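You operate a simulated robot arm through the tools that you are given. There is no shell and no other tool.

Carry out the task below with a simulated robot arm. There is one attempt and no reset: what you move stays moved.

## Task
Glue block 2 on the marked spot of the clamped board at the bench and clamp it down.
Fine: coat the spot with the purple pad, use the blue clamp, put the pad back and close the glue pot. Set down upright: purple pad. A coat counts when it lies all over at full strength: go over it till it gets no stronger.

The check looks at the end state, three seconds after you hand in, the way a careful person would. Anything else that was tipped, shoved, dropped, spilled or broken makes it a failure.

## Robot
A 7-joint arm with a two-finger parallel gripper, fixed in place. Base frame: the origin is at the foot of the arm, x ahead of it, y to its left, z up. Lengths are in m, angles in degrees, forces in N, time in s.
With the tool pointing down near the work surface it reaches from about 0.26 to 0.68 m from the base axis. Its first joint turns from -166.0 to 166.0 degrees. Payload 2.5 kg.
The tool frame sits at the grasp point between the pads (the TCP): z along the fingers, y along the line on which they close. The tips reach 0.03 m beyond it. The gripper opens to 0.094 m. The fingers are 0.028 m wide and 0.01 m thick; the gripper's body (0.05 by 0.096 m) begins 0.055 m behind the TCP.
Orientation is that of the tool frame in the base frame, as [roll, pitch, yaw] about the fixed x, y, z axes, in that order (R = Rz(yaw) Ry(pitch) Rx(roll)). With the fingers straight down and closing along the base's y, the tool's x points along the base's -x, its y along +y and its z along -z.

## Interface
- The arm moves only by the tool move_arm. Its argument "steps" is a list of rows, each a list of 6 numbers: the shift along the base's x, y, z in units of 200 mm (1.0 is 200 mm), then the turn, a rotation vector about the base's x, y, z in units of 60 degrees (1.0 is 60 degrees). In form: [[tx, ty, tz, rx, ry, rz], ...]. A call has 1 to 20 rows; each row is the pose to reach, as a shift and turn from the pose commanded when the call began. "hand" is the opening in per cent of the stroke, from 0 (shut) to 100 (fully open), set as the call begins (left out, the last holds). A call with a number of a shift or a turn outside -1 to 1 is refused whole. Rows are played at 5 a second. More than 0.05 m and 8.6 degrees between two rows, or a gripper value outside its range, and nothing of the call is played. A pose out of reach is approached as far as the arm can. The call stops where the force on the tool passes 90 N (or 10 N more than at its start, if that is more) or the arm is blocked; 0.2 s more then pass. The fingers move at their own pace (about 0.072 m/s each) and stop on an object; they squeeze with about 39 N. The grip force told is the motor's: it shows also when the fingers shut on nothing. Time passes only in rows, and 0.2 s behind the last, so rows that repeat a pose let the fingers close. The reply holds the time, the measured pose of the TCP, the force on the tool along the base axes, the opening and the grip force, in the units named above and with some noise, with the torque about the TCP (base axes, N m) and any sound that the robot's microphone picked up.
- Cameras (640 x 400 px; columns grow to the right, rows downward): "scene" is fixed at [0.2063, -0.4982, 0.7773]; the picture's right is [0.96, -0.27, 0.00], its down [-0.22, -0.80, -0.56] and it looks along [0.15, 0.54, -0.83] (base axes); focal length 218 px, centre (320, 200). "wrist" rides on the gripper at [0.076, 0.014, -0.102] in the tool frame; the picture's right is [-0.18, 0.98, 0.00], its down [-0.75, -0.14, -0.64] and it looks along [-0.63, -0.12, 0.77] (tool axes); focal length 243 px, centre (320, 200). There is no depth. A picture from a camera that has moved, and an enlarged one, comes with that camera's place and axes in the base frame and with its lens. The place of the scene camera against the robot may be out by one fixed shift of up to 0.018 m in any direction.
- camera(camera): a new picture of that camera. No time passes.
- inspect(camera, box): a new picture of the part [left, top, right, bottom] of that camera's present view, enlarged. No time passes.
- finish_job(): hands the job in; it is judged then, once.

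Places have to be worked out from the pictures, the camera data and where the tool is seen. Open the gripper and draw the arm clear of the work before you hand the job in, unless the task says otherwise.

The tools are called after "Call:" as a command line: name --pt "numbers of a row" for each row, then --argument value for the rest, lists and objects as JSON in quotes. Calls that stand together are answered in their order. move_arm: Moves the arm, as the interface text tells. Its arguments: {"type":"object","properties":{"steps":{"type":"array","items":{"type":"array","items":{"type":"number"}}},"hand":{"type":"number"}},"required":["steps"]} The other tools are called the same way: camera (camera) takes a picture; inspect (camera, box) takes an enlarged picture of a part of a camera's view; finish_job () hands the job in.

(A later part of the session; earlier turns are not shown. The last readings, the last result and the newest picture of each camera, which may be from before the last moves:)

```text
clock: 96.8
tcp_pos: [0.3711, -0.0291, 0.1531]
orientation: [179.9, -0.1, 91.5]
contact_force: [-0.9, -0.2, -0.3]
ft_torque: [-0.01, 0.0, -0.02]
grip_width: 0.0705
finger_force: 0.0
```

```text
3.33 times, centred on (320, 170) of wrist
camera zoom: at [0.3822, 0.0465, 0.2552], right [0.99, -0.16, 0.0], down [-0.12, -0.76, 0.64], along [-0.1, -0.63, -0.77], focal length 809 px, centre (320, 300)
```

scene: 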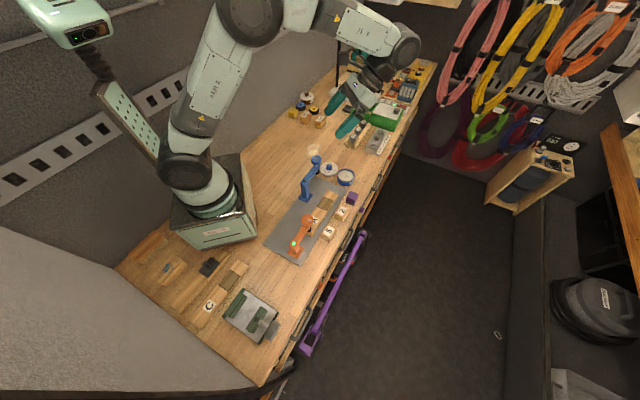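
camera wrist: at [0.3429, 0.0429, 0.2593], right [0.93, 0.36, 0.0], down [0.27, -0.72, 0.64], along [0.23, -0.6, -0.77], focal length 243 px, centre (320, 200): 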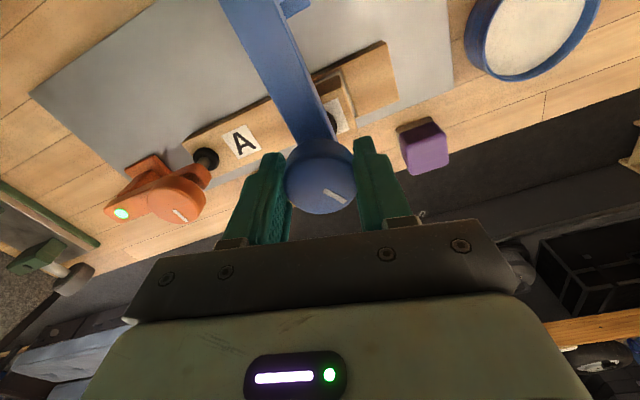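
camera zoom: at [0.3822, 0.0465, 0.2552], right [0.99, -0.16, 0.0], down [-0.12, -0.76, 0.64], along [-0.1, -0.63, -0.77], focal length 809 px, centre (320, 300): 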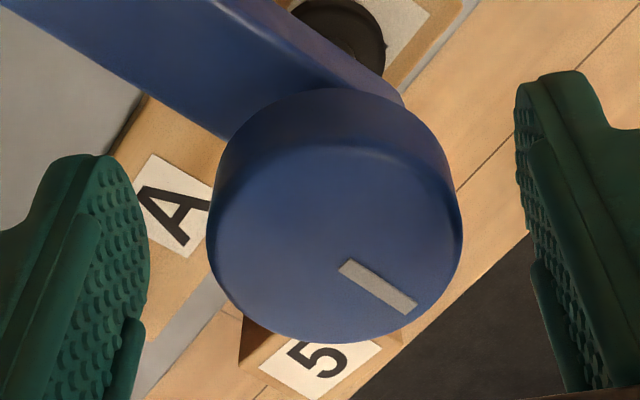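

Released: the lamp is off and the arm rests about 4 mm beyond the block's centre along the bench. The knob has dropped about 4 mm for 90°, so roughly 3 mm remain. I raise and turn the open gripper back 120° for a new grip.

Call:
move_arm --pt "0 0 0.06 0 0 0" --pt "0 0 0.15 0 0 0.05" --pt "0 0 0.235 0 0 0.15" --pt "0 0 0.235 0 0 0.28" --pt "0 0 0.235 0 0 0.41" --pt "0 0 0.235 0 0 0.54" --pt "0 0 0.235 0 0 0.67" --pt "0 0 0.235 0 0 0.8" --pt "0 0 0.235 0 0 0.93" --pt "0 0 0.235 0 0 1.0" --pt "0 0 0.235 0 0 1.0"

Call:
move_arm --pt "0 0 0 0 0 0.13" --pt "0 0 0 0 0 0.26" --pt "0 0 0 0 0 0.39" --pt "0 0 0 0 0 0.52" --pt "0 0 0 0 0 0.65" --pt "0 0 0 0 0 0.78" --pt "0 0 0 0 0 0.91" --pt "0 0 0 0 0 1.0" --pt "0 0 0 0 0 1.0"

Call:
inspect --camera "wrist" --box '[230, 60, 410, 200]'

Call:
inspect --camera "scene" --box '[310, 182, 335, 207]'

```text
clock: 99.2
tcp_pos: [0.3713, -0.0298, 0.1992]
orientation: [-180.0, 0.0, 151.7]
contact_force: [0.2, 0.2, -0.6]
ft_torque: [0.01, -0.01, 0.01]
grip_width: 0.0706
finger_force: 0.1
```

```text
clock: 101.2
tcp_pos: [0.3704, -0.0295, 0.2012]
orientation: [180.0, 0.0, -148.4]
contact_force: [0.1, -1.0, -0.5]
ft_torque: [0.01, 0.02, -0.05]
grip_width: 0.0707
finger_force: 0.1
```

```text
2.86 times, centred on (320, 130) of wrist
camera zoom: at [0.2981, -0.0578, 0.3026], right [-0.36, 0.93, 0.0], down [0.72, 0.27, 0.64], along [0.6, 0.23, -0.77], focal length 693 px, centre (320, 400)
```

zoom: 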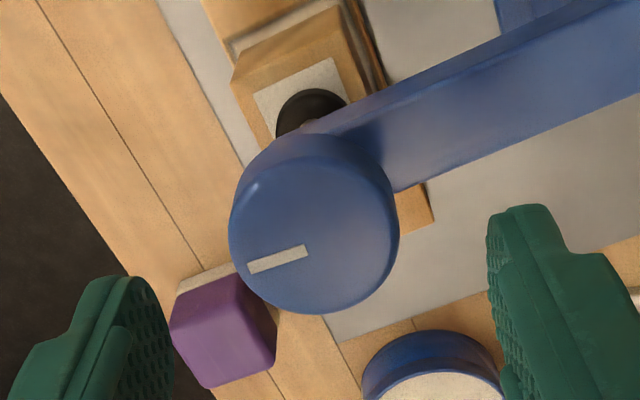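

```text
16.00 times, centred on (322, 194) of scene
camera zoom: at [0.2063, -0.4982, 0.7773], right [0.96, -0.27, 0.0], down [-0.22, -0.8, -0.56], along [0.15, 0.54, -0.83], focal length 3489 px, centre (280, 288)
```

zoom: 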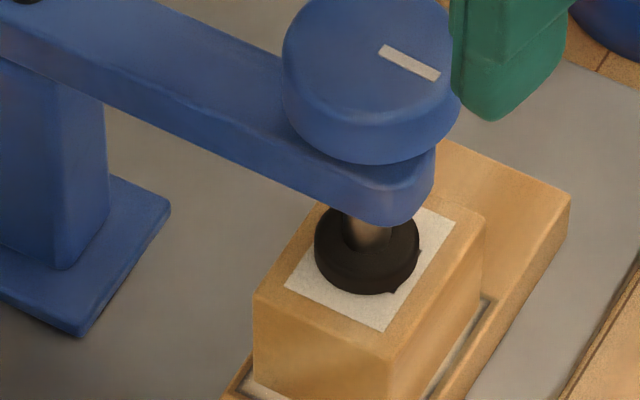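

The foot is well centred on the block's label. I lower the open fingers around the knob again.

Call:
move_arm --pt "0.004 -0.002 -0.08 0 0 0" --pt "0.004 -0.002 -0.16 0 0 0" --pt "0.004 -0.002 -0.215 0 0 0" --pt "0.004 -0.002 -0.23 0 0 0" --pt "0.004 -0.002 -0.23 0 0 0"

Call:
inspect --camera "wrist" --box '[250, 110, 390, 230]'

Call:
inspect --camera "scene" --box '[295, 165, 345, 215]'

```text
clock: 102.4
tcp_pos: [0.3713, -0.0295, 0.1555]
orientation: [180.0, 0.0, -148.6]
contact_force: [-0.3, 0.3, 0.4]
ft_torque: [-0.04, 0.0, -0.03]
grip_width: 0.0704
finger_force: 0.2
```

```text
3.33 times, centred on (320, 170) of wrist
camera zoom: at [0.2991, -0.0579, 0.2569], right [-0.36, 0.93, 0.0], down [0.72, 0.27, 0.64], along [0.6, 0.23, -0.77], focal length 809 px, centre (320, 300)
```

zoom: 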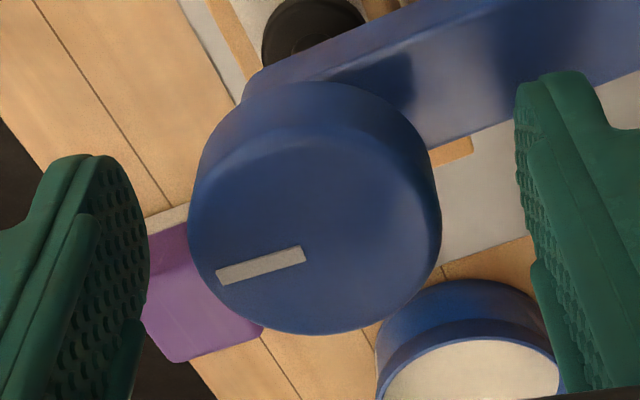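

```text
8.00 times, centred on (320, 190) of scene
camera zoom: at [0.2063, -0.4982, 0.7773], right [0.96, -0.27, 0.0], down [-0.22, -0.8, -0.56], along [0.15, 0.54, -0.83], focal length 1744 px, centre (320, 280)
```

zoom: 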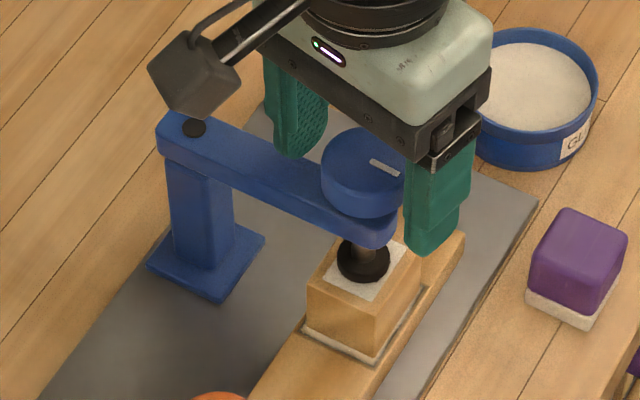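

I shift 3 mm towards the camera side to centre on the knob, then close.

Call:
move_arm --pt "-0.0128 -0.0078 0 0 0 0" --pt "-0.0128 -0.0078 0 0 0 0"

Call:
move_arm --pt "0 0 0 0 0 0" --pt "0 0 0 0 0 0" --pt "0 0 0 0 0 0" --pt "0 0 0 0 0 0" --hand 0

Call:
inspect --camera "wrist" --box '[250, 110, 390, 230]'

Call:
inspect --camera "scene" --box '[295, 165, 345, 215]'

```text
clock: 103.0
tcp_pos: [0.3689, -0.0309, 0.1555]
orientation: [-179.9, 0.0, -148.5]
contact_force: [-0.5, -0.1, 0.2]
ft_torque: [-0.02, -0.02, -0.04]
grip_width: 0.0704
finger_force: 0.1
```

```text
clock: 104.0
tcp_pos: [0.3692, -0.0316, 0.1553]
orientation: [-179.9, 0.1, -148.5]
contact_force: [10.8, -12.6, -4.4]
ft_torque: [-0.43, 0.07, -0.06]
grip_width: 0.0407
finger_force: 45.1
```

```text
3.33 times, centred on (320, 170) of wrist
camera zoom: at [0.2966, -0.06, 0.2569], right [-0.36, 0.93, 0.0], down [0.72, 0.27, 0.64], along [0.6, 0.23, -0.77], focal length 809 px, centre (320, 300)
```

zoom: 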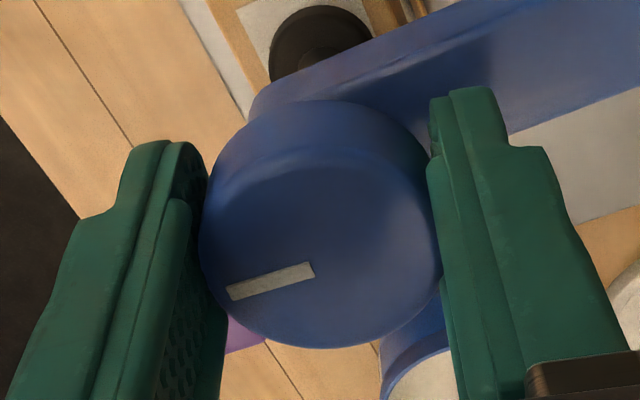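

```text
8.00 times, centred on (320, 190) of scene
camera zoom: at [0.2063, -0.4982, 0.7773], right [0.96, -0.27, 0.0], down [-0.22, -0.8, -0.56], along [0.15, 0.54, -0.83], focal length 1744 px, centre (320, 280)
```

zoom: 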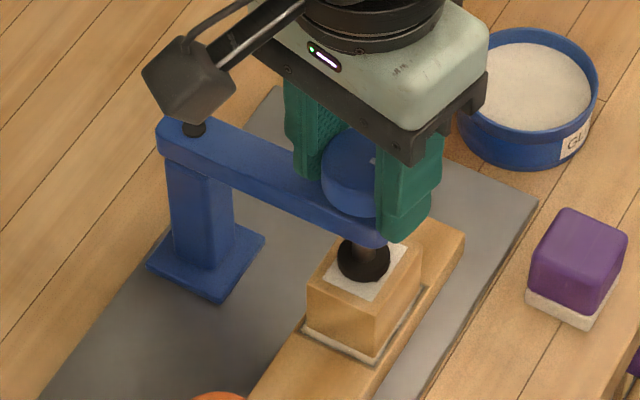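

The knob is gripped. I turn it 40° clockwise while following it down by the expected 1.9 mm.

Call:
move_arm --pt "0.001 -0.002 -0.0016 0 0 -0.11" --pt "0.0016 -0.0026 -0.0032 0 0 -0.22" --pt "0.0016 -0.0026 -0.0048 0 0 -0.33" --pt "0.0016 -0.0026 -0.0064 0 0 -0.44" --pt "0.0016 -0.0026 -0.008 0 0 -0.55" --pt "0.0016 -0.0026 -0.0095 0 0 -0.667" --pt "0.0016 -0.0026 -0.0095 0 0 -0.667"

Call:
inspect --camera "scene" --box '[295, 165, 345, 215]'

Call:
inspect --camera "scene" --box '[310, 182, 335, 207]'

```text
clock: 105.6
tcp_pos: [0.3696, -0.0301, 0.1537]
orientation: [179.9, 0.0, 171.6]
contact_force: [3.6, 24.2, 12.7]
ft_torque: [0.6, 0.21, 0.09]
grip_width: 0.0407
finger_force: 44.6
```

```text
8.00 times, centred on (320, 190) of scene
camera zoom: at [0.2063, -0.4982, 0.7773], right [0.96, -0.27, 0.0], down [-0.22, -0.8, -0.56], along [0.15, 0.54, -0.83], focal length 1744 px, centre (320, 280)
```

zoom: 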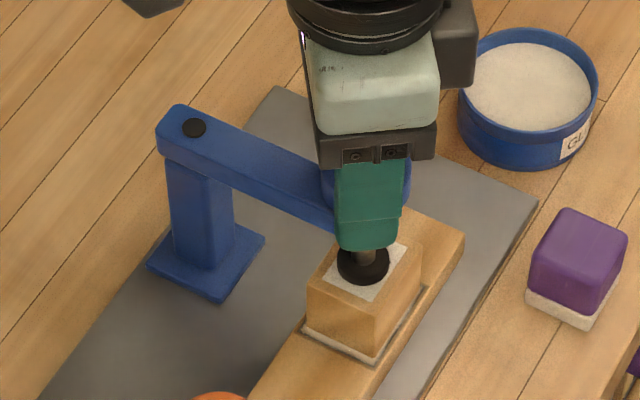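

```text
16.00 times, centred on (322, 194) of scene
camera zoom: at [0.2063, -0.4982, 0.7773], right [0.96, -0.27, 0.0], down [-0.22, -0.8, -0.56], along [0.15, 0.54, -0.83], focal length 3489 px, centre (280, 288)
```

zoom: 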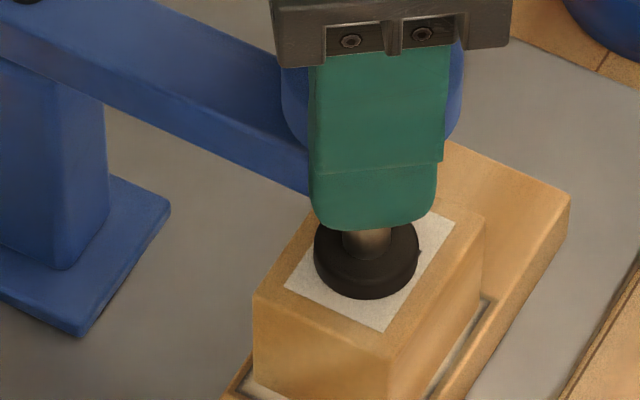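

The foot came down another ~1.7 mm, and the lamp is still off. I continue 40° more.

Call:
move_arm --pt "0 0 -0.001 0 0 -0.11" --pt "0 0 -0.002 0 0 -0.22" --pt "0 0 -0.003 0 0 -0.33" --pt "0 0 -0.005 0 0 -0.44" --pt "0 0 -0.006 0 0 -0.55" --pt "0 0 -0.007 0 0 -0.667" --pt "0 0 -0.007 0 0 -0.667"

Call:
inspect --camera "scene" --box '[295, 165, 345, 215]'

Call:
inspect --camera "scene" --box '[310, 182, 335, 207]'

Call:
inspect --camera "wrist" --box '[250, 110, 390, 230]'

```text
clock: 107.2
tcp_pos: [0.3708, -0.029, 0.1518]
orientation: [179.7, -0.1, 131.7]
contact_force: [4.4, 40.2, 28.5]
ft_torque: [1.05, -0.42, 0.11]
grip_width: 0.0407
finger_force: 44.9
```

```text
8.00 times, centred on (320, 190) of scene
camera zoom: at [0.2063, -0.4982, 0.7773], right [0.96, -0.27, 0.0], down [-0.22, -0.8, -0.56], along [0.15, 0.54, -0.83], focal length 1744 px, centre (320, 280)
```

zoom: 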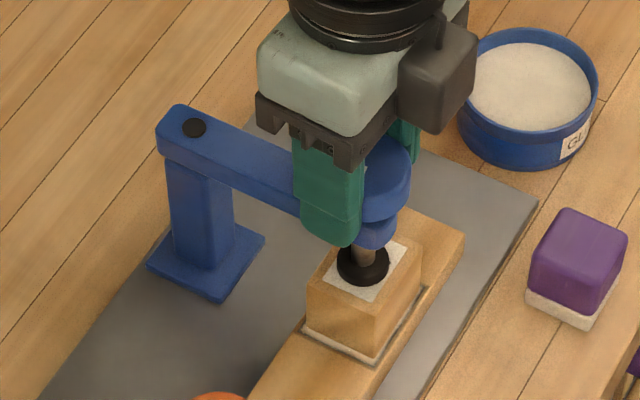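

```text
16.00 times, centred on (322, 194) of scene
camera zoom: at [0.2063, -0.4982, 0.7773], right [0.96, -0.27, 0.0], down [-0.22, -0.8, -0.56], along [0.15, 0.54, -0.83], focal length 3489 px, centre (280, 288)
```

zoom: 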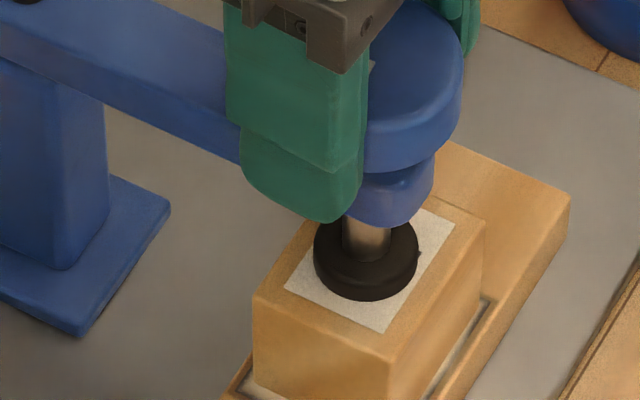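

```text
3.33 times, centred on (320, 170) of wrist
camera zoom: at [0.3297, 0.0367, 0.2539], right [0.86, 0.52, 0.0], down [0.39, -0.66, 0.64], along [0.33, -0.55, -0.77], focal length 809 px, centre (320, 300)
```

zoom: 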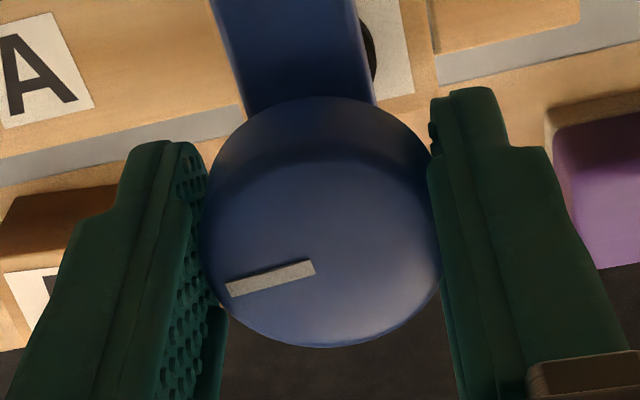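

The foot keeps coming down at about 1.5 mm per 40°. Side force has grown to 40 N because my grip is slightly off-centre, so I shift +1.6 mm in y to relieve it while turning 36° more.

Call:
move_arm --pt "0 0.005 0 0 0 0" --pt "0 0.008 0 0 0 -0.1" --pt "0 0.008 0 0 0 -0.2" --pt "0 0.008 0 0 0 -0.3" --pt "0 0.009 0 0 0 -0.4" --pt "0 0.009 0 0 0 -0.5" --pt "0 0.009 0 0 0 -0.6" --pt "0 0.009 0 0 0 -0.6"

Call:
inspect --camera "scene" --box '[295, 165, 345, 215]'

Call:
inspect --camera "scene" --box '[310, 182, 335, 207]'

Call:
inspect --camera "wrist" --box '[250, 110, 390, 230]'

```text
clock: 109.0
tcp_pos: [0.3725, -0.0309, 0.1529]
orientation: [179.7, 0.1, 95.3]
contact_force: [29.2, 11.4, -6.9]
ft_torque: [0.2, -0.63, 0.63]
grip_width: 0.0412
finger_force: 44.9
```

```text
8.00 times, centred on (320, 190) of scene
camera zoom: at [0.2063, -0.4982, 0.7773], right [0.96, -0.27, 0.0], down [-0.22, -0.8, -0.56], along [0.15, 0.54, -0.83], focal length 1744 px, centre (320, 280)
```

zoom: 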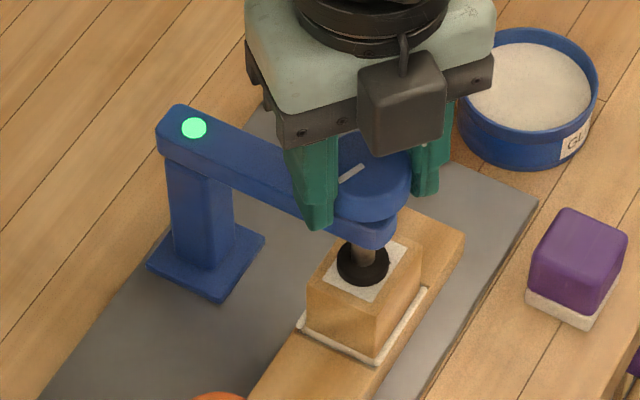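

```text
16.00 times, centred on (322, 194) of scene
camera zoom: at [0.2063, -0.4982, 0.7773], right [0.96, -0.27, 0.0], down [-0.22, -0.8, -0.56], along [0.15, 0.54, -0.83], focal length 3489 px, centre (280, 288)
```

zoom: 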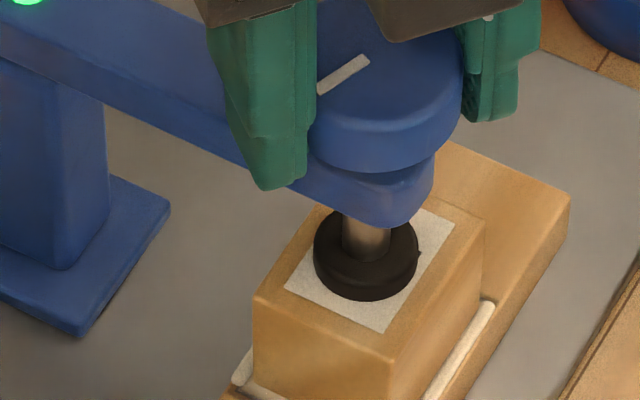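

```text
3.33 times, centred on (320, 170) of wrist
camera zoom: at [0.3781, 0.0458, 0.254], right [1.0, -0.09, 0.01], down [-0.07, -0.76, 0.64], along [-0.05, -0.64, -0.77], focal length 809 px, centre (320, 300)
```

zoom: 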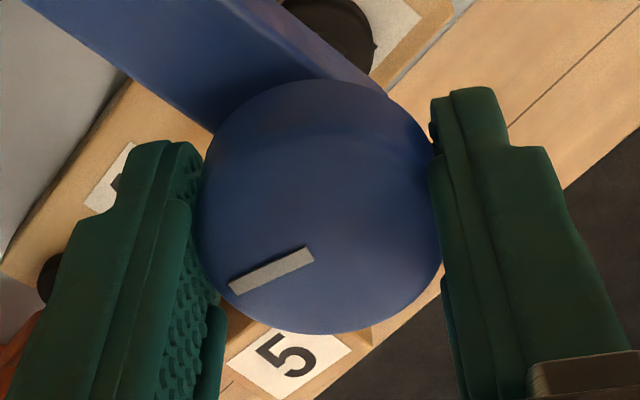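

The lamp is green again, a glue bead has squeezed out around the block and the knob now resists. I release the knob and check that the lamp stays green.

Call:
move_arm --pt "0 0 0 0 0 0" --pt "0 0 0 0 0 0" --pt "0 0 0 0 0 0" --pt "0 0 0 0 0 0" --hand 75

Call:
inspect --camera "scene" --box '[295, 165, 345, 215]'

Call:
inspect --camera "wrist" --box '[250, 110, 390, 230]'

```text
clock: 110.0
tcp_pos: [0.3689, -0.0299, 0.153]
orientation: [-180.0, 0.0, 95.4]
contact_force: [-0.3, 0.3, -0.2]
ft_torque: [0.0, 0.0, -0.01]
grip_width: 0.0707
finger_force: 0.0
```

```text
8.00 times, centred on (320, 190) of scene
camera zoom: at [0.2063, -0.4982, 0.7773], right [0.96, -0.27, 0.0], down [-0.22, -0.8, -0.56], along [0.15, 0.54, -0.83], focal length 1744 px, centre (320, 280)
```

zoom: 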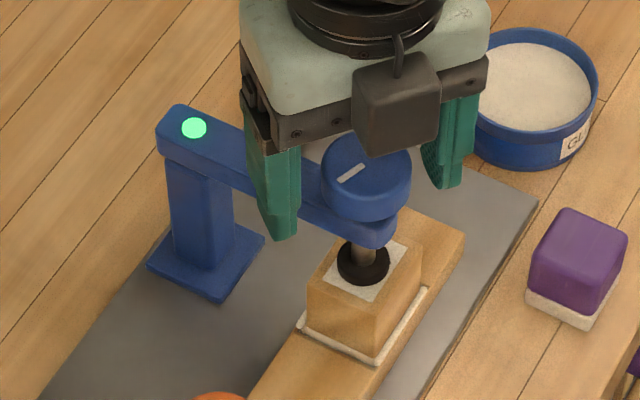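

```text
3.33 times, centred on (320, 170) of wrist
camera zoom: at [0.3759, 0.0462, 0.2535], right [1.0, -0.09, 0.0], down [-0.07, -0.76, 0.64], along [-0.06, -0.64, -0.77], focal length 809 px, centre (320, 300)
```

zoom: 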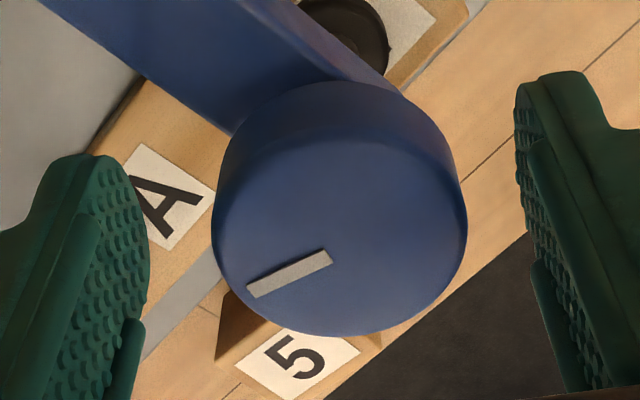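

The lamp stays green with the fingers off: the block is clamped. I rise straight up and move over towards the lid at about (0.448,0.167), turning the wrist back 60° on the way.

Call:
move_arm --pt "0 0 0.1 0 0 0" --pt "0 0 0.25 0 0 0" --pt "0 0 0.4 0 0 0" --pt "0 0 0.5 0 0 0" --pt "0.03 0.08 0.5 0 0 0.12" --pt "0.08 0.2 0.5 0 0 0.24" --pt "0.14 0.34 0.5 0 0 0.36" --pt "0.2 0.48 0.5 0 0 0.48" --pt "0.26 0.62 0.5 0 0 0.6" --pt "0.31 0.75 0.5 0 0 0.72" --pt "0.35 0.87 0.5 0 0 0.84" --pt "0.39 0.98 0.5 0 0 0.96" --pt "0.39 0.98 0.5 0 0 1.0" --pt "0.39 0.98 0.5 0 0 1.0"

Call:
camera --camera "wrist"

Call:
inspect --camera "scene" --box '[280, 160, 350, 230]'

```text
clock: 113.0
tcp_pos: [0.4467, 0.1669, 0.2533]
orientation: [180.0, 0.0, 155.5]
contact_force: [-0.8, 0.2, -0.2]
ft_torque: [0.0, 0.02, 0.01]
grip_width: 0.0704
finger_force: 0.0
```

```text
taken
camera wrist: at [0.3833, 0.2102, 0.3538], right [0.57, 0.82, 0.0], down [0.63, -0.44, 0.64], along [0.53, -0.37, -0.77], focal length 243 px, centre (320, 200)
```

wrist: 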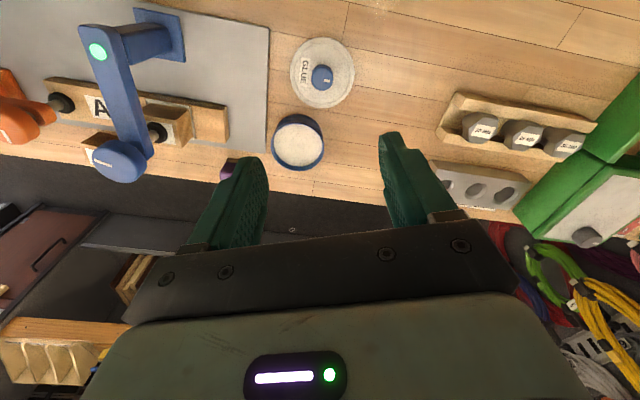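

```text
5.71 times, centred on (315, 195) of scene
camera zoom: at [0.2063, -0.4982, 0.7773], right [0.96, -0.27, 0.0], down [-0.22, -0.8, -0.56], along [0.15, 0.54, -0.83], focal length 1246 px, centre (349, 229)
```

zoom: 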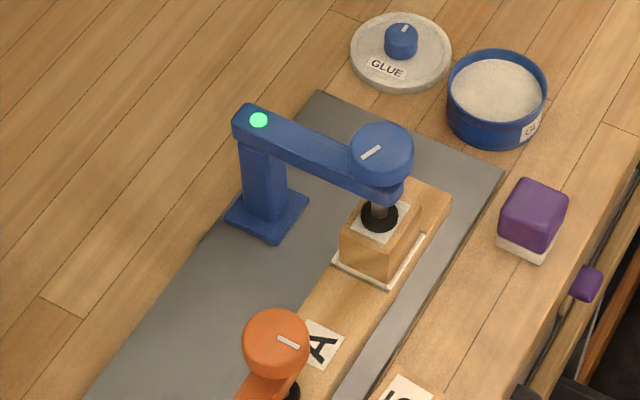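

Everything looks right there, with the lamp still green. I zoom in on the lid for its centre.

Call:
inspect --camera "wrist" --box '[260, 20, 380, 120]'

Call:
inspect --camera "wrist" --box '[250, 90, 350, 180]'

```text
4.00 times, centred on (320, 70) of wrist
camera zoom: at [0.3833, 0.2102, 0.3538], right [0.57, 0.82, 0.0], down [0.63, -0.44, 0.64], along [0.53, -0.37, -0.77], focal length 970 px, centre (320, 720)
```

zoom: 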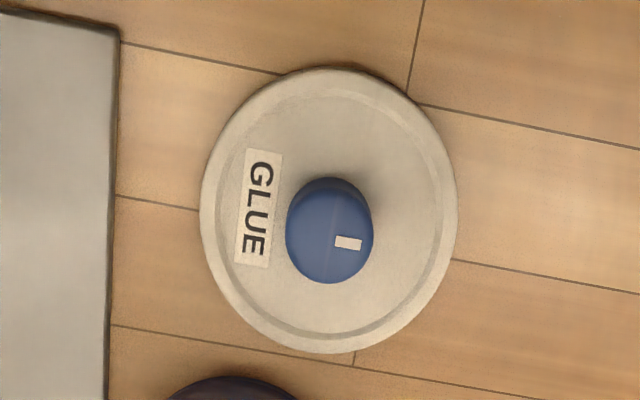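

```text
4.44 times, centred on (300, 135) of wrist
camera zoom: at [0.3833, 0.2102, 0.3538], right [0.57, 0.82, 0.0], down [0.63, -0.44, 0.64], along [0.53, -0.37, -0.77], focal length 1078 px, centre (409, 489)
```

zoom: 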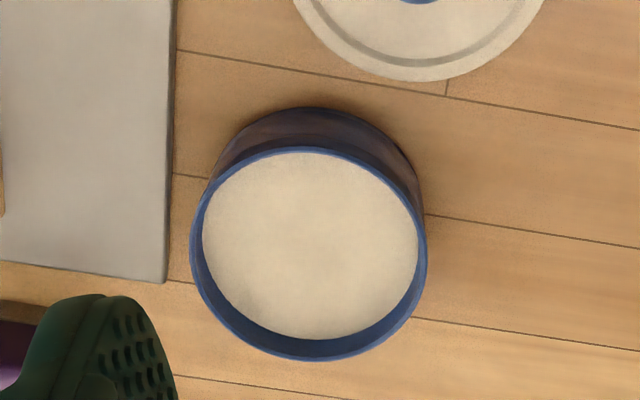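

The lid's knob is almost directly below the grasp point. I descend to z=0.11 and re-measure from close range.

Call:
move_arm --pt "0 0 -0.15 0 0 0" --pt "0 0 -0.3 0 0 0" --pt "0 0 -0.45 0 0 0" --pt "0 0 -0.6 0 0 0" --pt "0 0 -0.71 0 0 0" --pt "0 0 -0.71 0 0 0" --hand 62

Call:
inspect --camera "wrist" --box '[240, 60, 400, 180]'

Call:
inspect --camera "scene" --box '[310, 145, 360, 190]'

```text
clock: 114.4
tcp_pos: [0.4489, 0.1661, 0.1111]
orientation: [180.0, 0.0, 155.5]
contact_force: [0.2, -0.3, -0.5]
ft_torque: [0.01, -0.01, -0.01]
grip_width: 0.0582
finger_force: 0.0
```

```text
3.33 times, centred on (320, 120) of wrist
camera zoom: at [0.3842, 0.21, 0.2125], right [0.58, 0.82, 0.0], down [0.63, -0.44, 0.64], along [0.52, -0.37, -0.77], focal length 809 px, centre (320, 467)
```

zoom: 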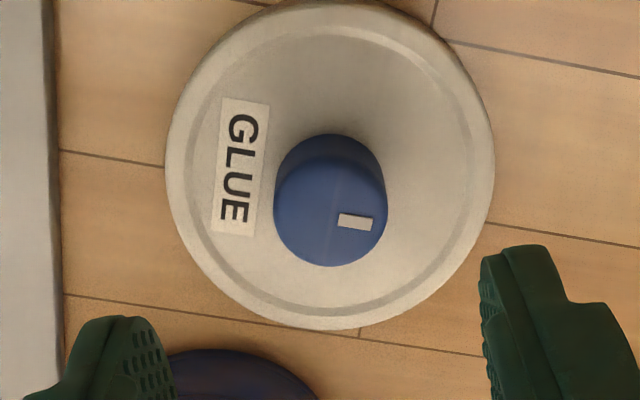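

```text
8.89 times, centred on (335, 168) of scene
camera zoom: at [0.2063, -0.4982, 0.7773], right [0.96, -0.27, 0.0], down [-0.22, -0.8, -0.56], along [0.15, 0.54, -0.83], focal length 1938 px, centre (187, 489)
```

zoom: 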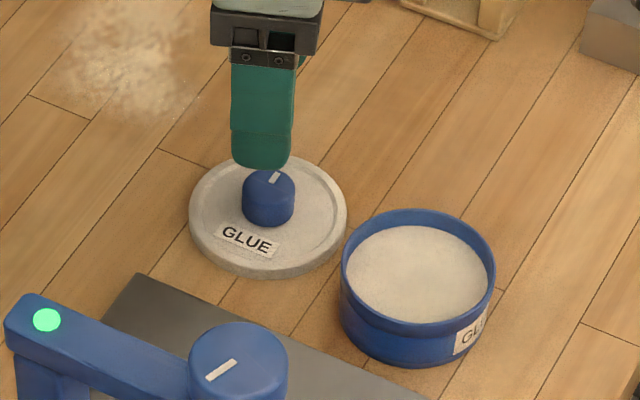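

The lid's knob is about 3–4 mm off in both tool directions. I correct and descend with open fingers around it, tips just above the lid's top.

Call:
move_arm --pt "-0.01 0.021 -0.08 0 0 0" --pt "-0.01 0.021 -0.18 0 0 0" --pt "-0.01 0.021 -0.26 0 0 0" --pt "-0.01 0.021 -0.31 0 0 0" --pt "-0.01 0.021 -0.325 0 0 0" --pt "-0.01 0.021 -0.325 0 0 0"

Call:
inspect --camera "wrist" --box '[230, 80, 410, 230]'

Call:
inspect --camera "scene" --box '[310, 145, 360, 190]'

```text
clock: 115.8
tcp_pos: [0.446, 0.1701, 0.0461]
orientation: [-180.0, 0.0, 155.5]
contact_force: [0.6, -0.5, 0.2]
ft_torque: [0.0, -0.02, -0.04]
grip_width: 0.0583
finger_force: 0.1
```

```text
2.67 times, centred on (320, 155) of wrist
camera zoom: at [0.3825, 0.2139, 0.1465], right [0.58, 0.82, 0.0], down [0.63, -0.44, 0.64], along [0.52, -0.37, -0.77], focal length 647 px, centre (320, 320)
```

zoom: 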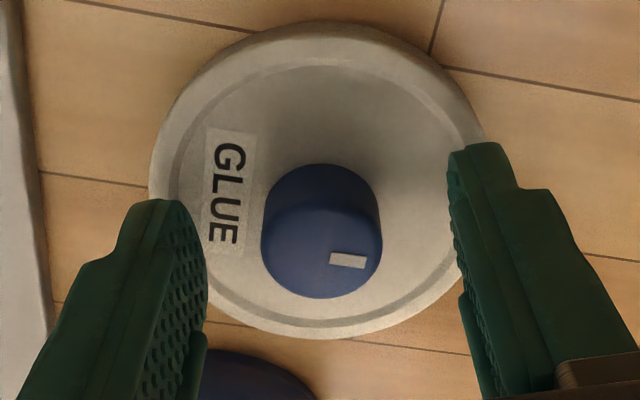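

```text
8.89 times, centred on (335, 168) of scene
camera zoom: at [0.2063, -0.4982, 0.7773], right [0.96, -0.27, 0.0], down [-0.22, -0.8, -0.56], along [0.15, 0.54, -0.83], focal length 1938 px, centre (187, 489)
```

zoom: 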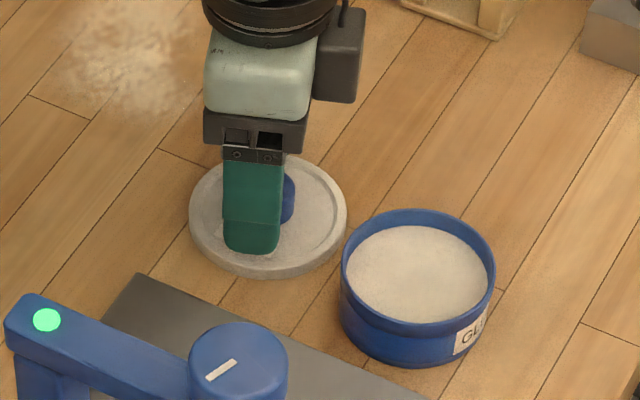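

The lid's knob is between the fingers and well centred. I close on it.

Call:
move_arm --pt "0 0 -0.004 0 0 0" --pt "0 0 -0.004 0 0 0" --pt "0 0 -0.004 0 0 0" --pt "0 0 -0.004 0 0 0" --pt "0 0 -0.004 0 0 0" --hand 0

Call:
inspect --camera "wrist" --box '[230, 80, 410, 230]'

```text
clock: 117.0
tcp_pos: [0.4459, 0.1697, 0.0443]
orientation: [180.0, 0.0, 155.3]
contact_force: [0.4, -0.7, 1.7]
ft_torque: [0.01, -0.06, 0.04]
grip_width: 0.0245
finger_force: 38.3
```

```text
2.67 times, centred on (320, 155) of wrist
camera zoom: at [0.3823, 0.2138, 0.146], right [0.58, 0.82, 0.0], down [0.63, -0.44, 0.64], along [0.53, -0.37, -0.77], focal length 647 px, centre (320, 320)
```

zoom: 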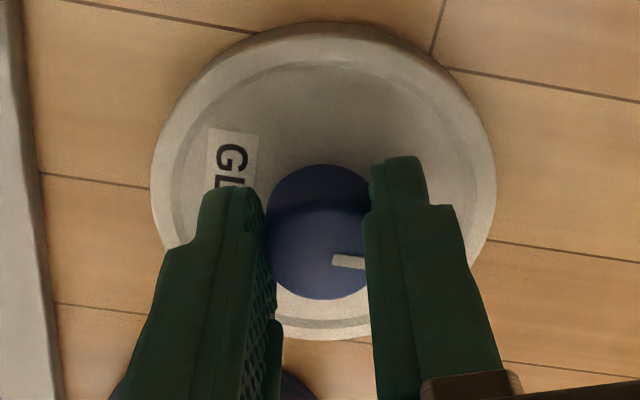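

Gripped at 24.5 mm. I lift the lid 7 cm and check that it comes up level.

Call:
move_arm --pt "0 0 0.03 0 0 0" --pt "0 0 0.1 0 0 0" --pt "0 0 0.22 0 0 0" --pt "0 0 0.35 0 0 0" --pt "0 0 0.35 0 0 0"

Call:
camera --camera "wrist"

Call:
inspect --camera "scene" --box '[310, 135, 365, 190]'

```text
clock: 118.2
tcp_pos: [0.4452, 0.1703, 0.114]
orientation: [-180.0, -0.1, 155.4]
contact_force: [0.3, -0.5, -0.5]
ft_torque: [-0.04, 0.0, -0.01]
grip_width: 0.0244
finger_force: 39.0
```

```text
taken
camera wrist: at [0.3823, 0.215, 0.2161], right [0.58, 0.82, 0.0], down [0.63, -0.44, 0.64], along [0.52, -0.37, -0.77], focal length 243 px, centre (320, 200)
```

wrist: 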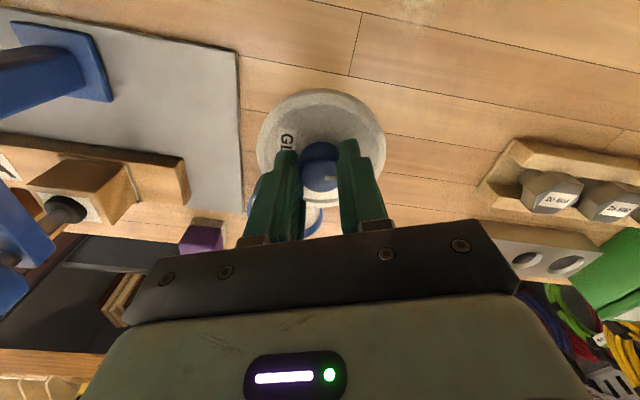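

```text
7.27 times, centred on (338, 162) of scene
camera zoom: at [0.2063, -0.4982, 0.7773], right [0.96, -0.27, 0.0], down [-0.22, -0.8, -0.56], along [0.15, 0.54, -0.83], focal length 1586 px, centre (193, 473)
```

zoom: 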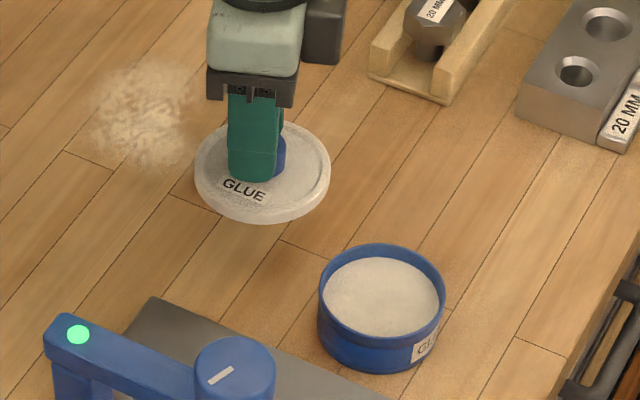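

The lid hangs level in the fingers. I carry it over the pot, staying about 3.5 cm above the rim.

Call:
move_arm --pt "0.07 -0.105 0 0 0 0" --pt "0.14 -0.21 0 0 0 0" --pt "0.21 -0.315 0 0 0 0" --pt "0.2755 -0.42 0 0 0 0" --pt "0.2755 -0.42 0 0 0 0"

Call:
inspect --camera "wrist" --box '[230, 60, 410, 210]'

Call:
inspect --camera "scene" --box '[315, 140, 375, 200]'

```text
clock: 119.4
tcp_pos: [0.5005, 0.0861, 0.1146]
orientation: [180.0, -0.1, 155.5]
contact_force: [-0.5, -0.6, 0.1]
ft_torque: [0.0, 0.04, -0.03]
grip_width: 0.0246
finger_force: 39.2
```

```text
2.67 times, centred on (320, 135) of wrist
camera zoom: at [0.4364, 0.1293, 0.216], right [0.58, 0.82, 0.0], down [0.63, -0.44, 0.64], along [0.52, -0.37, -0.77], focal length 647 px, centre (320, 373)
```

zoom: 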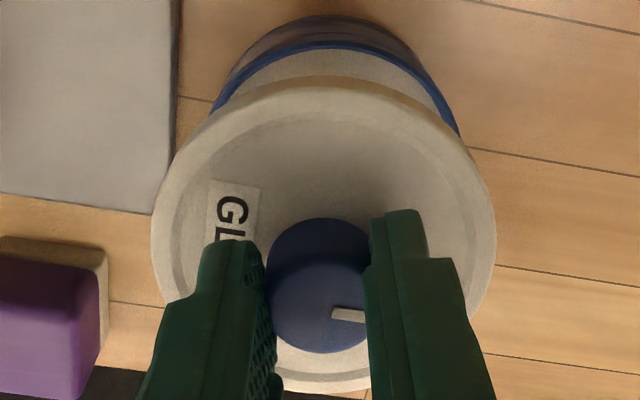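

```text
6.67 times, centred on (345, 170) of scene
camera zoom: at [0.2063, -0.4982, 0.7773], right [0.96, -0.27, 0.0], down [-0.22, -0.8, -0.56], along [0.15, 0.54, -0.83], focal length 1454 px, centre (153, 400)
```

zoom: 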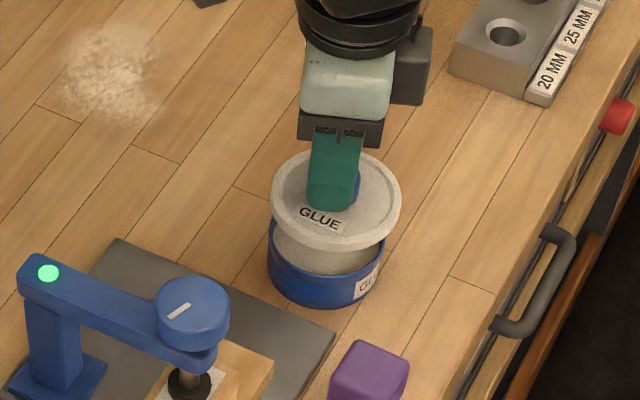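

I measure the pot about 2–3 mm off the lid's centre in both tool directions. I shift by (-1.3,+3.1) mm and lower to about 1 cm above the rim to compare again.

Call:
move_arm --pt "-0.003 0.008 -0.04 0 0 0" --pt "-0.0065 0.0155 -0.08 0 0 0" --pt "-0.0065 0.0155 -0.12 0 0 0" --pt "-0.0065 0.0155 -0.12 0 0 0"

Call:
inspect --camera "wrist" --box '[230, 60, 410, 210]'

Call:
inspect --camera "scene" --box '[325, 150, 365, 190]'

```text
clock: 120.4
tcp_pos: [0.4987, 0.0894, 0.0902]
orientation: [-179.8, 0.0, 155.4]
contact_force: [0.8, -0.5, -0.4]
ft_torque: [-0.02, 0.01, -0.01]
grip_width: 0.0244
finger_force: 38.7
```

```text
2.67 times, centred on (320, 135) of wrist
camera zoom: at [0.4346, 0.1334, 0.1911], right [0.58, 0.82, 0.0], down [0.63, -0.44, 0.64], along [0.52, -0.37, -0.77], focal length 647 px, centre (320, 373)
```

zoom: 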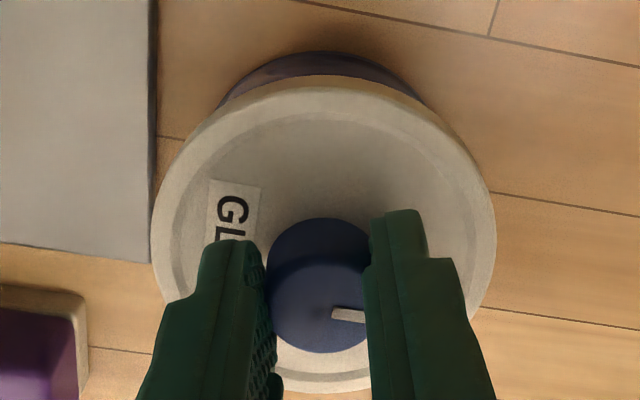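

```text
10.00 times, centred on (345, 170) of scene
camera zoom: at [0.2063, -0.4982, 0.7773], right [0.96, -0.27, 0.0], down [-0.22, -0.8, -0.56], along [0.15, 0.54, -0.83], focal length 2181 px, centre (70, 500)
```

zoom: 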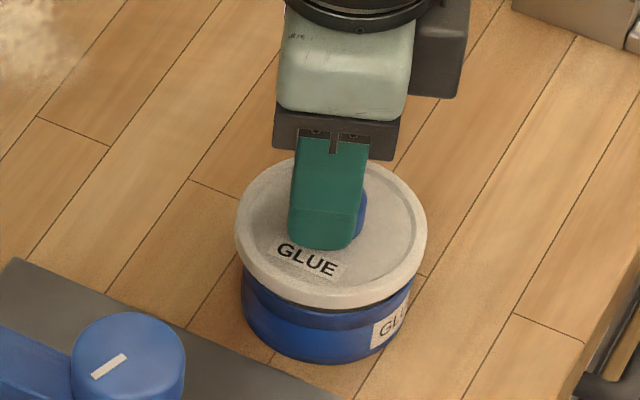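

Both views now agree that lid and pot are aligned within about 1 mm. I apply a 1 mm tweak and lower the lid to the rim while watching the force.

Call:
move_arm --pt "0.005 0.002 -0.02 0 0 0" --pt "0.005 0.002 -0.035 0 0 0" --pt "0.005 0.002 -0.042 0 0 0" --pt "0.005 0.002 -0.042 0 0 0"

Call:
inspect --camera "scene" --box '[325, 150, 365, 190]'

```text
clock: 121.4
tcp_pos: [0.5003, 0.0888, 0.0811]
orientation: [180.0, 0.0, 155.5]
contact_force: [-0.2, 0.7, -0.5]
ft_torque: [0.0, 0.0, -0.02]
grip_width: 0.0243
finger_force: 39.3
```

```text
10.00 times, centred on (345, 170) of scene
camera zoom: at [0.2063, -0.4982, 0.7773], right [0.96, -0.27, 0.0], down [-0.22, -0.8, -0.56], along [0.15, 0.54, -0.83], focal length 2181 px, centre (70, 500)
```

zoom: 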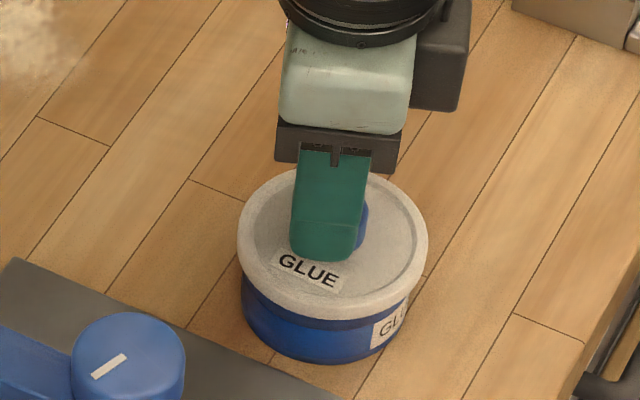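

The lid sits about 1 mm too far to the right in this view. I shift it back slightly and lower 1.5 mm more.

Call:
move_arm --pt "-0.0045 0.004 0 0 0 0" --pt "-0.0045 0.004 -0.004 0 0 0" --pt "-0.0045 0.004 -0.008 0 0 0" --pt "-0.0045 0.004 -0.008 0 0 0"

Call:
inspect --camera "scene" --box '[325, 150, 365, 190]'

```text
clock: 122.4
tcp_pos: [0.4995, 0.0903, 0.0822]
orientation: [180.0, 0.1, 155.4]
contact_force: [-3.5, -2.4, 20.9]
ft_torque: [-0.76, 0.05, -0.01]
grip_width: 0.0257
finger_force: 39.3
```

```text
10.00 times, centred on (345, 170) of scene
camera zoom: at [0.2063, -0.4982, 0.7773], right [0.96, -0.27, 0.0], down [-0.22, -0.8, -0.56], along [0.15, 0.54, -0.83], focal length 2181 px, centre (70, 500)
```

zoom: 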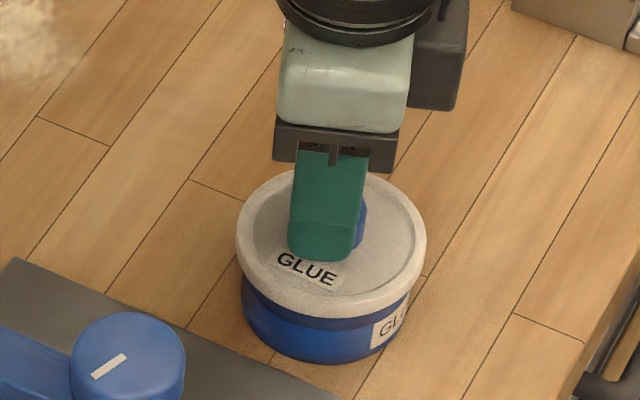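

Contact at lid height 0.036 with the force at the front edge. I look closely at how the lid sits before releasing.

Call:
inspect --camera "scene" --box '[333, 163, 357, 189]'

Call:
inspect --camera "wrist" --box '[240, 60, 400, 180]'

```text
15.38 times, centred on (345, 176) of scene
camera zoom: at [0.2063, -0.4982, 0.7773], right [0.96, -0.27, 0.0], down [-0.22, -0.8, -0.56], along [0.15, 0.54, -0.83], focal length 3355 px, centre (-65, 569)
```

zoom: 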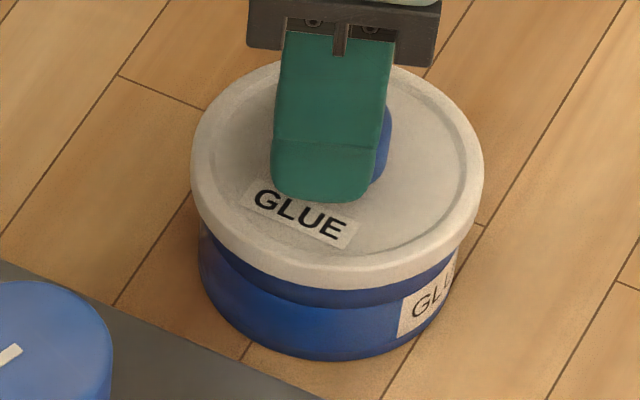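

```text
3.33 times, centred on (320, 120) of wrist
camera zoom: at [0.4357, 0.1348, 0.1822], right [0.58, 0.82, 0.0], down [0.63, -0.44, 0.64], along [0.53, -0.37, -0.77], focal length 809 px, centre (320, 467)
```

zoom: 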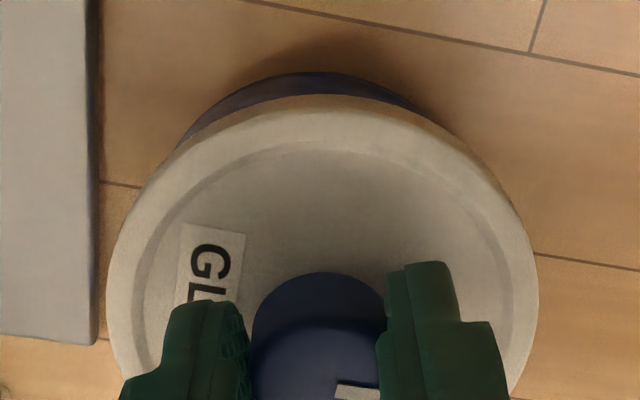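

Both close views say the lid is about 1.5 mm too far in +y relative to the pot, which explains the one-sided contact. I lift 4 mm, shift back and lower again.

Call:
move_arm --pt "0 0 0.01 0 0 0" --pt "0 0 0.02 0 0 0" --pt "-0.003 -0.007 0.02 0 0 0" --pt "-0.003 -0.007 0.01 0 0 0" --pt "-0.003 -0.007 0.004 0 0 0" --pt "-0.003 -0.007 0.001 0 0 0" --pt "-0.003 -0.007 0.001 0 0 0"

Call:
inspect --camera "scene" --box '[333, 163, 357, 189]'

Call:
inspect --camera "wrist" --box '[240, 60, 400, 180]'

```text
clock: 124.0
tcp_pos: [0.4979, 0.0888, 0.0798]
orientation: [-180.0, 0.0, 155.4]
contact_force: [0.9, 0.9, -0.2]
ft_torque: [-0.01, -0.01, 0.0]
grip_width: 0.0256
finger_force: 39.5
```

```text
15.38 times, centred on (345, 176) of scene
camera zoom: at [0.2063, -0.4982, 0.7773], right [0.96, -0.27, 0.0], down [-0.22, -0.8, -0.56], along [0.15, 0.54, -0.83], focal length 3355 px, centre (-65, 569)
```

zoom: 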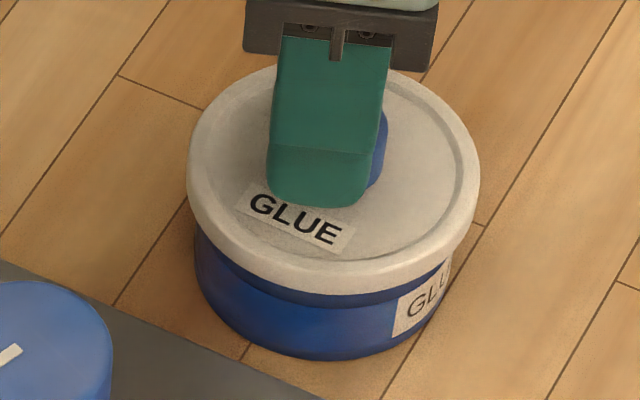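

```text
3.33 times, centred on (320, 120) of wrist
camera zoom: at [0.4345, 0.1336, 0.182], right [0.58, 0.82, 0.0], down [0.63, -0.44, 0.64], along [0.52, -0.37, -0.77], focal length 809 px, centre (320, 467)
```

zoom: 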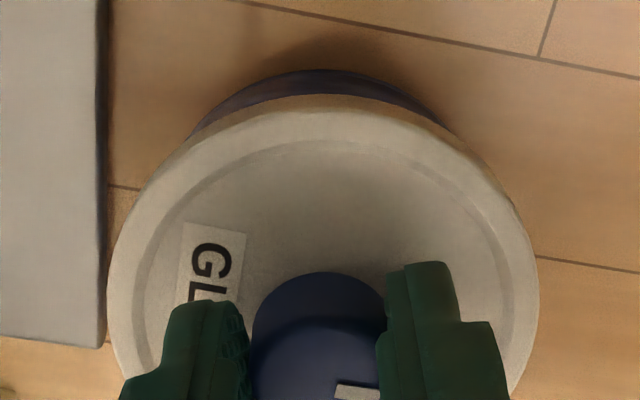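

No contact force now at the same height, so the lid is no longer catching on the rim. I lower it further in small steps to find the seat.

Call:
move_arm --pt "0 0 -0.004 0 0 0" --pt "0 0 -0.008 0 0 0" --pt "0 0 -0.008 0 0 0"

Call:
inspect --camera "scene" --box '[333, 163, 357, 189]'

```text
clock: 124.8
tcp_pos: [0.4994, 0.0905, 0.0783]
orientation: [-180.0, 0.0, 155.3]
contact_force: [-0.7, 0.5, -1.1]
ft_torque: [-0.01, 0.0, 0.03]
grip_width: 0.0257
finger_force: 39.0
```

```text
15.38 times, centred on (345, 176) of scene
camera zoom: at [0.2063, -0.4982, 0.7773], right [0.96, -0.27, 0.0], down [-0.22, -0.8, -0.56], along [0.15, 0.54, -0.83], focal length 3355 px, centre (-65, 569)
```

zoom: 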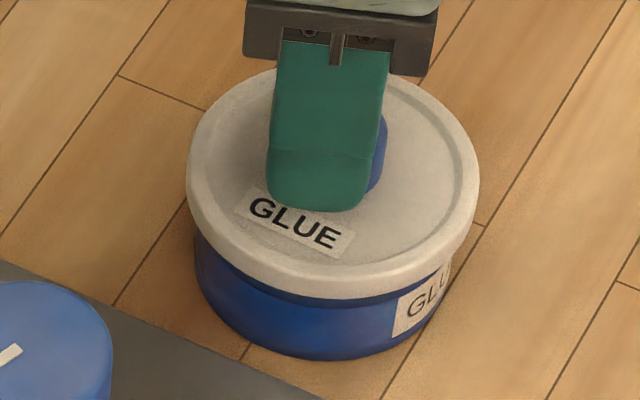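

The lid is sliding down around the rim without force. I go down another 2 mm.

Call:
move_arm --pt "0 0 -0.005 0 0 0" --pt "0 0 -0.01 0 0 0" --pt "0 0 -0.01 0 0 0"

Call:
inspect --camera "scene" --box '[333, 163, 357, 189]'

```text
clock: 125.6
tcp_pos: [0.4982, 0.09, 0.0773]
orientation: [-180.0, 0.1, 155.4]
contact_force: [-0.2, 1.8, 0.2]
ft_torque: [0.03, 0.0, 0.0]
grip_width: 0.0254
finger_force: 39.1
```

```text
15.38 times, centred on (345, 176) of scene
camera zoom: at [0.2063, -0.4982, 0.7773], right [0.96, -0.27, 0.0], down [-0.22, -0.8, -0.56], along [0.15, 0.54, -0.83], focal length 3355 px, centre (-65, 569)
```

zoom: 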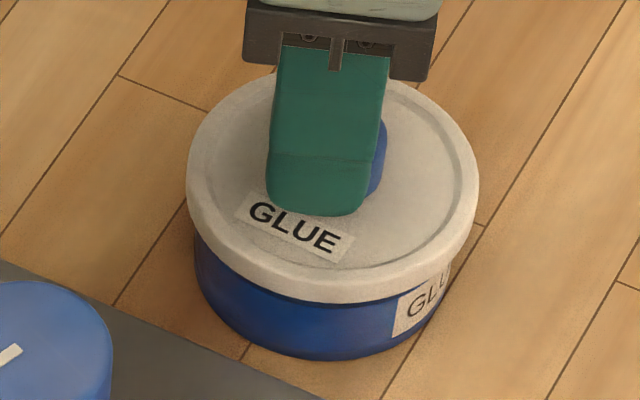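

Still free and moving down over the pot. Another 2 mm.

Call:
move_arm --pt "0 0 -0.005 0 0 0" --pt "0 0 -0.01 0 0 0" --pt "0 0 -0.01 0 0 0"

Call:
inspect --camera "scene" --box '[333, 163, 357, 189]'

```text
clock: 126.4
tcp_pos: [0.4992, 0.0883, 0.0764]
orientation: [-180.0, -0.1, 155.5]
contact_force: [-13.8, -0.9, 26.5]
ft_torque: [-0.05, 0.53, 0.02]
grip_width: 0.0256
finger_force: 38.6
heard: snap
```

```text
15.38 times, centred on (345, 176) of scene
camera zoom: at [0.2063, -0.4982, 0.7773], right [0.96, -0.27, 0.0], down [-0.22, -0.8, -0.56], along [0.15, 0.54, -0.83], focal length 3355 px, centre (-65, 569)
```

zoom: 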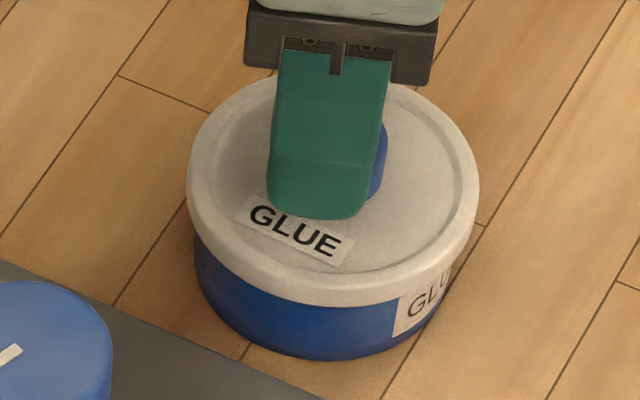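

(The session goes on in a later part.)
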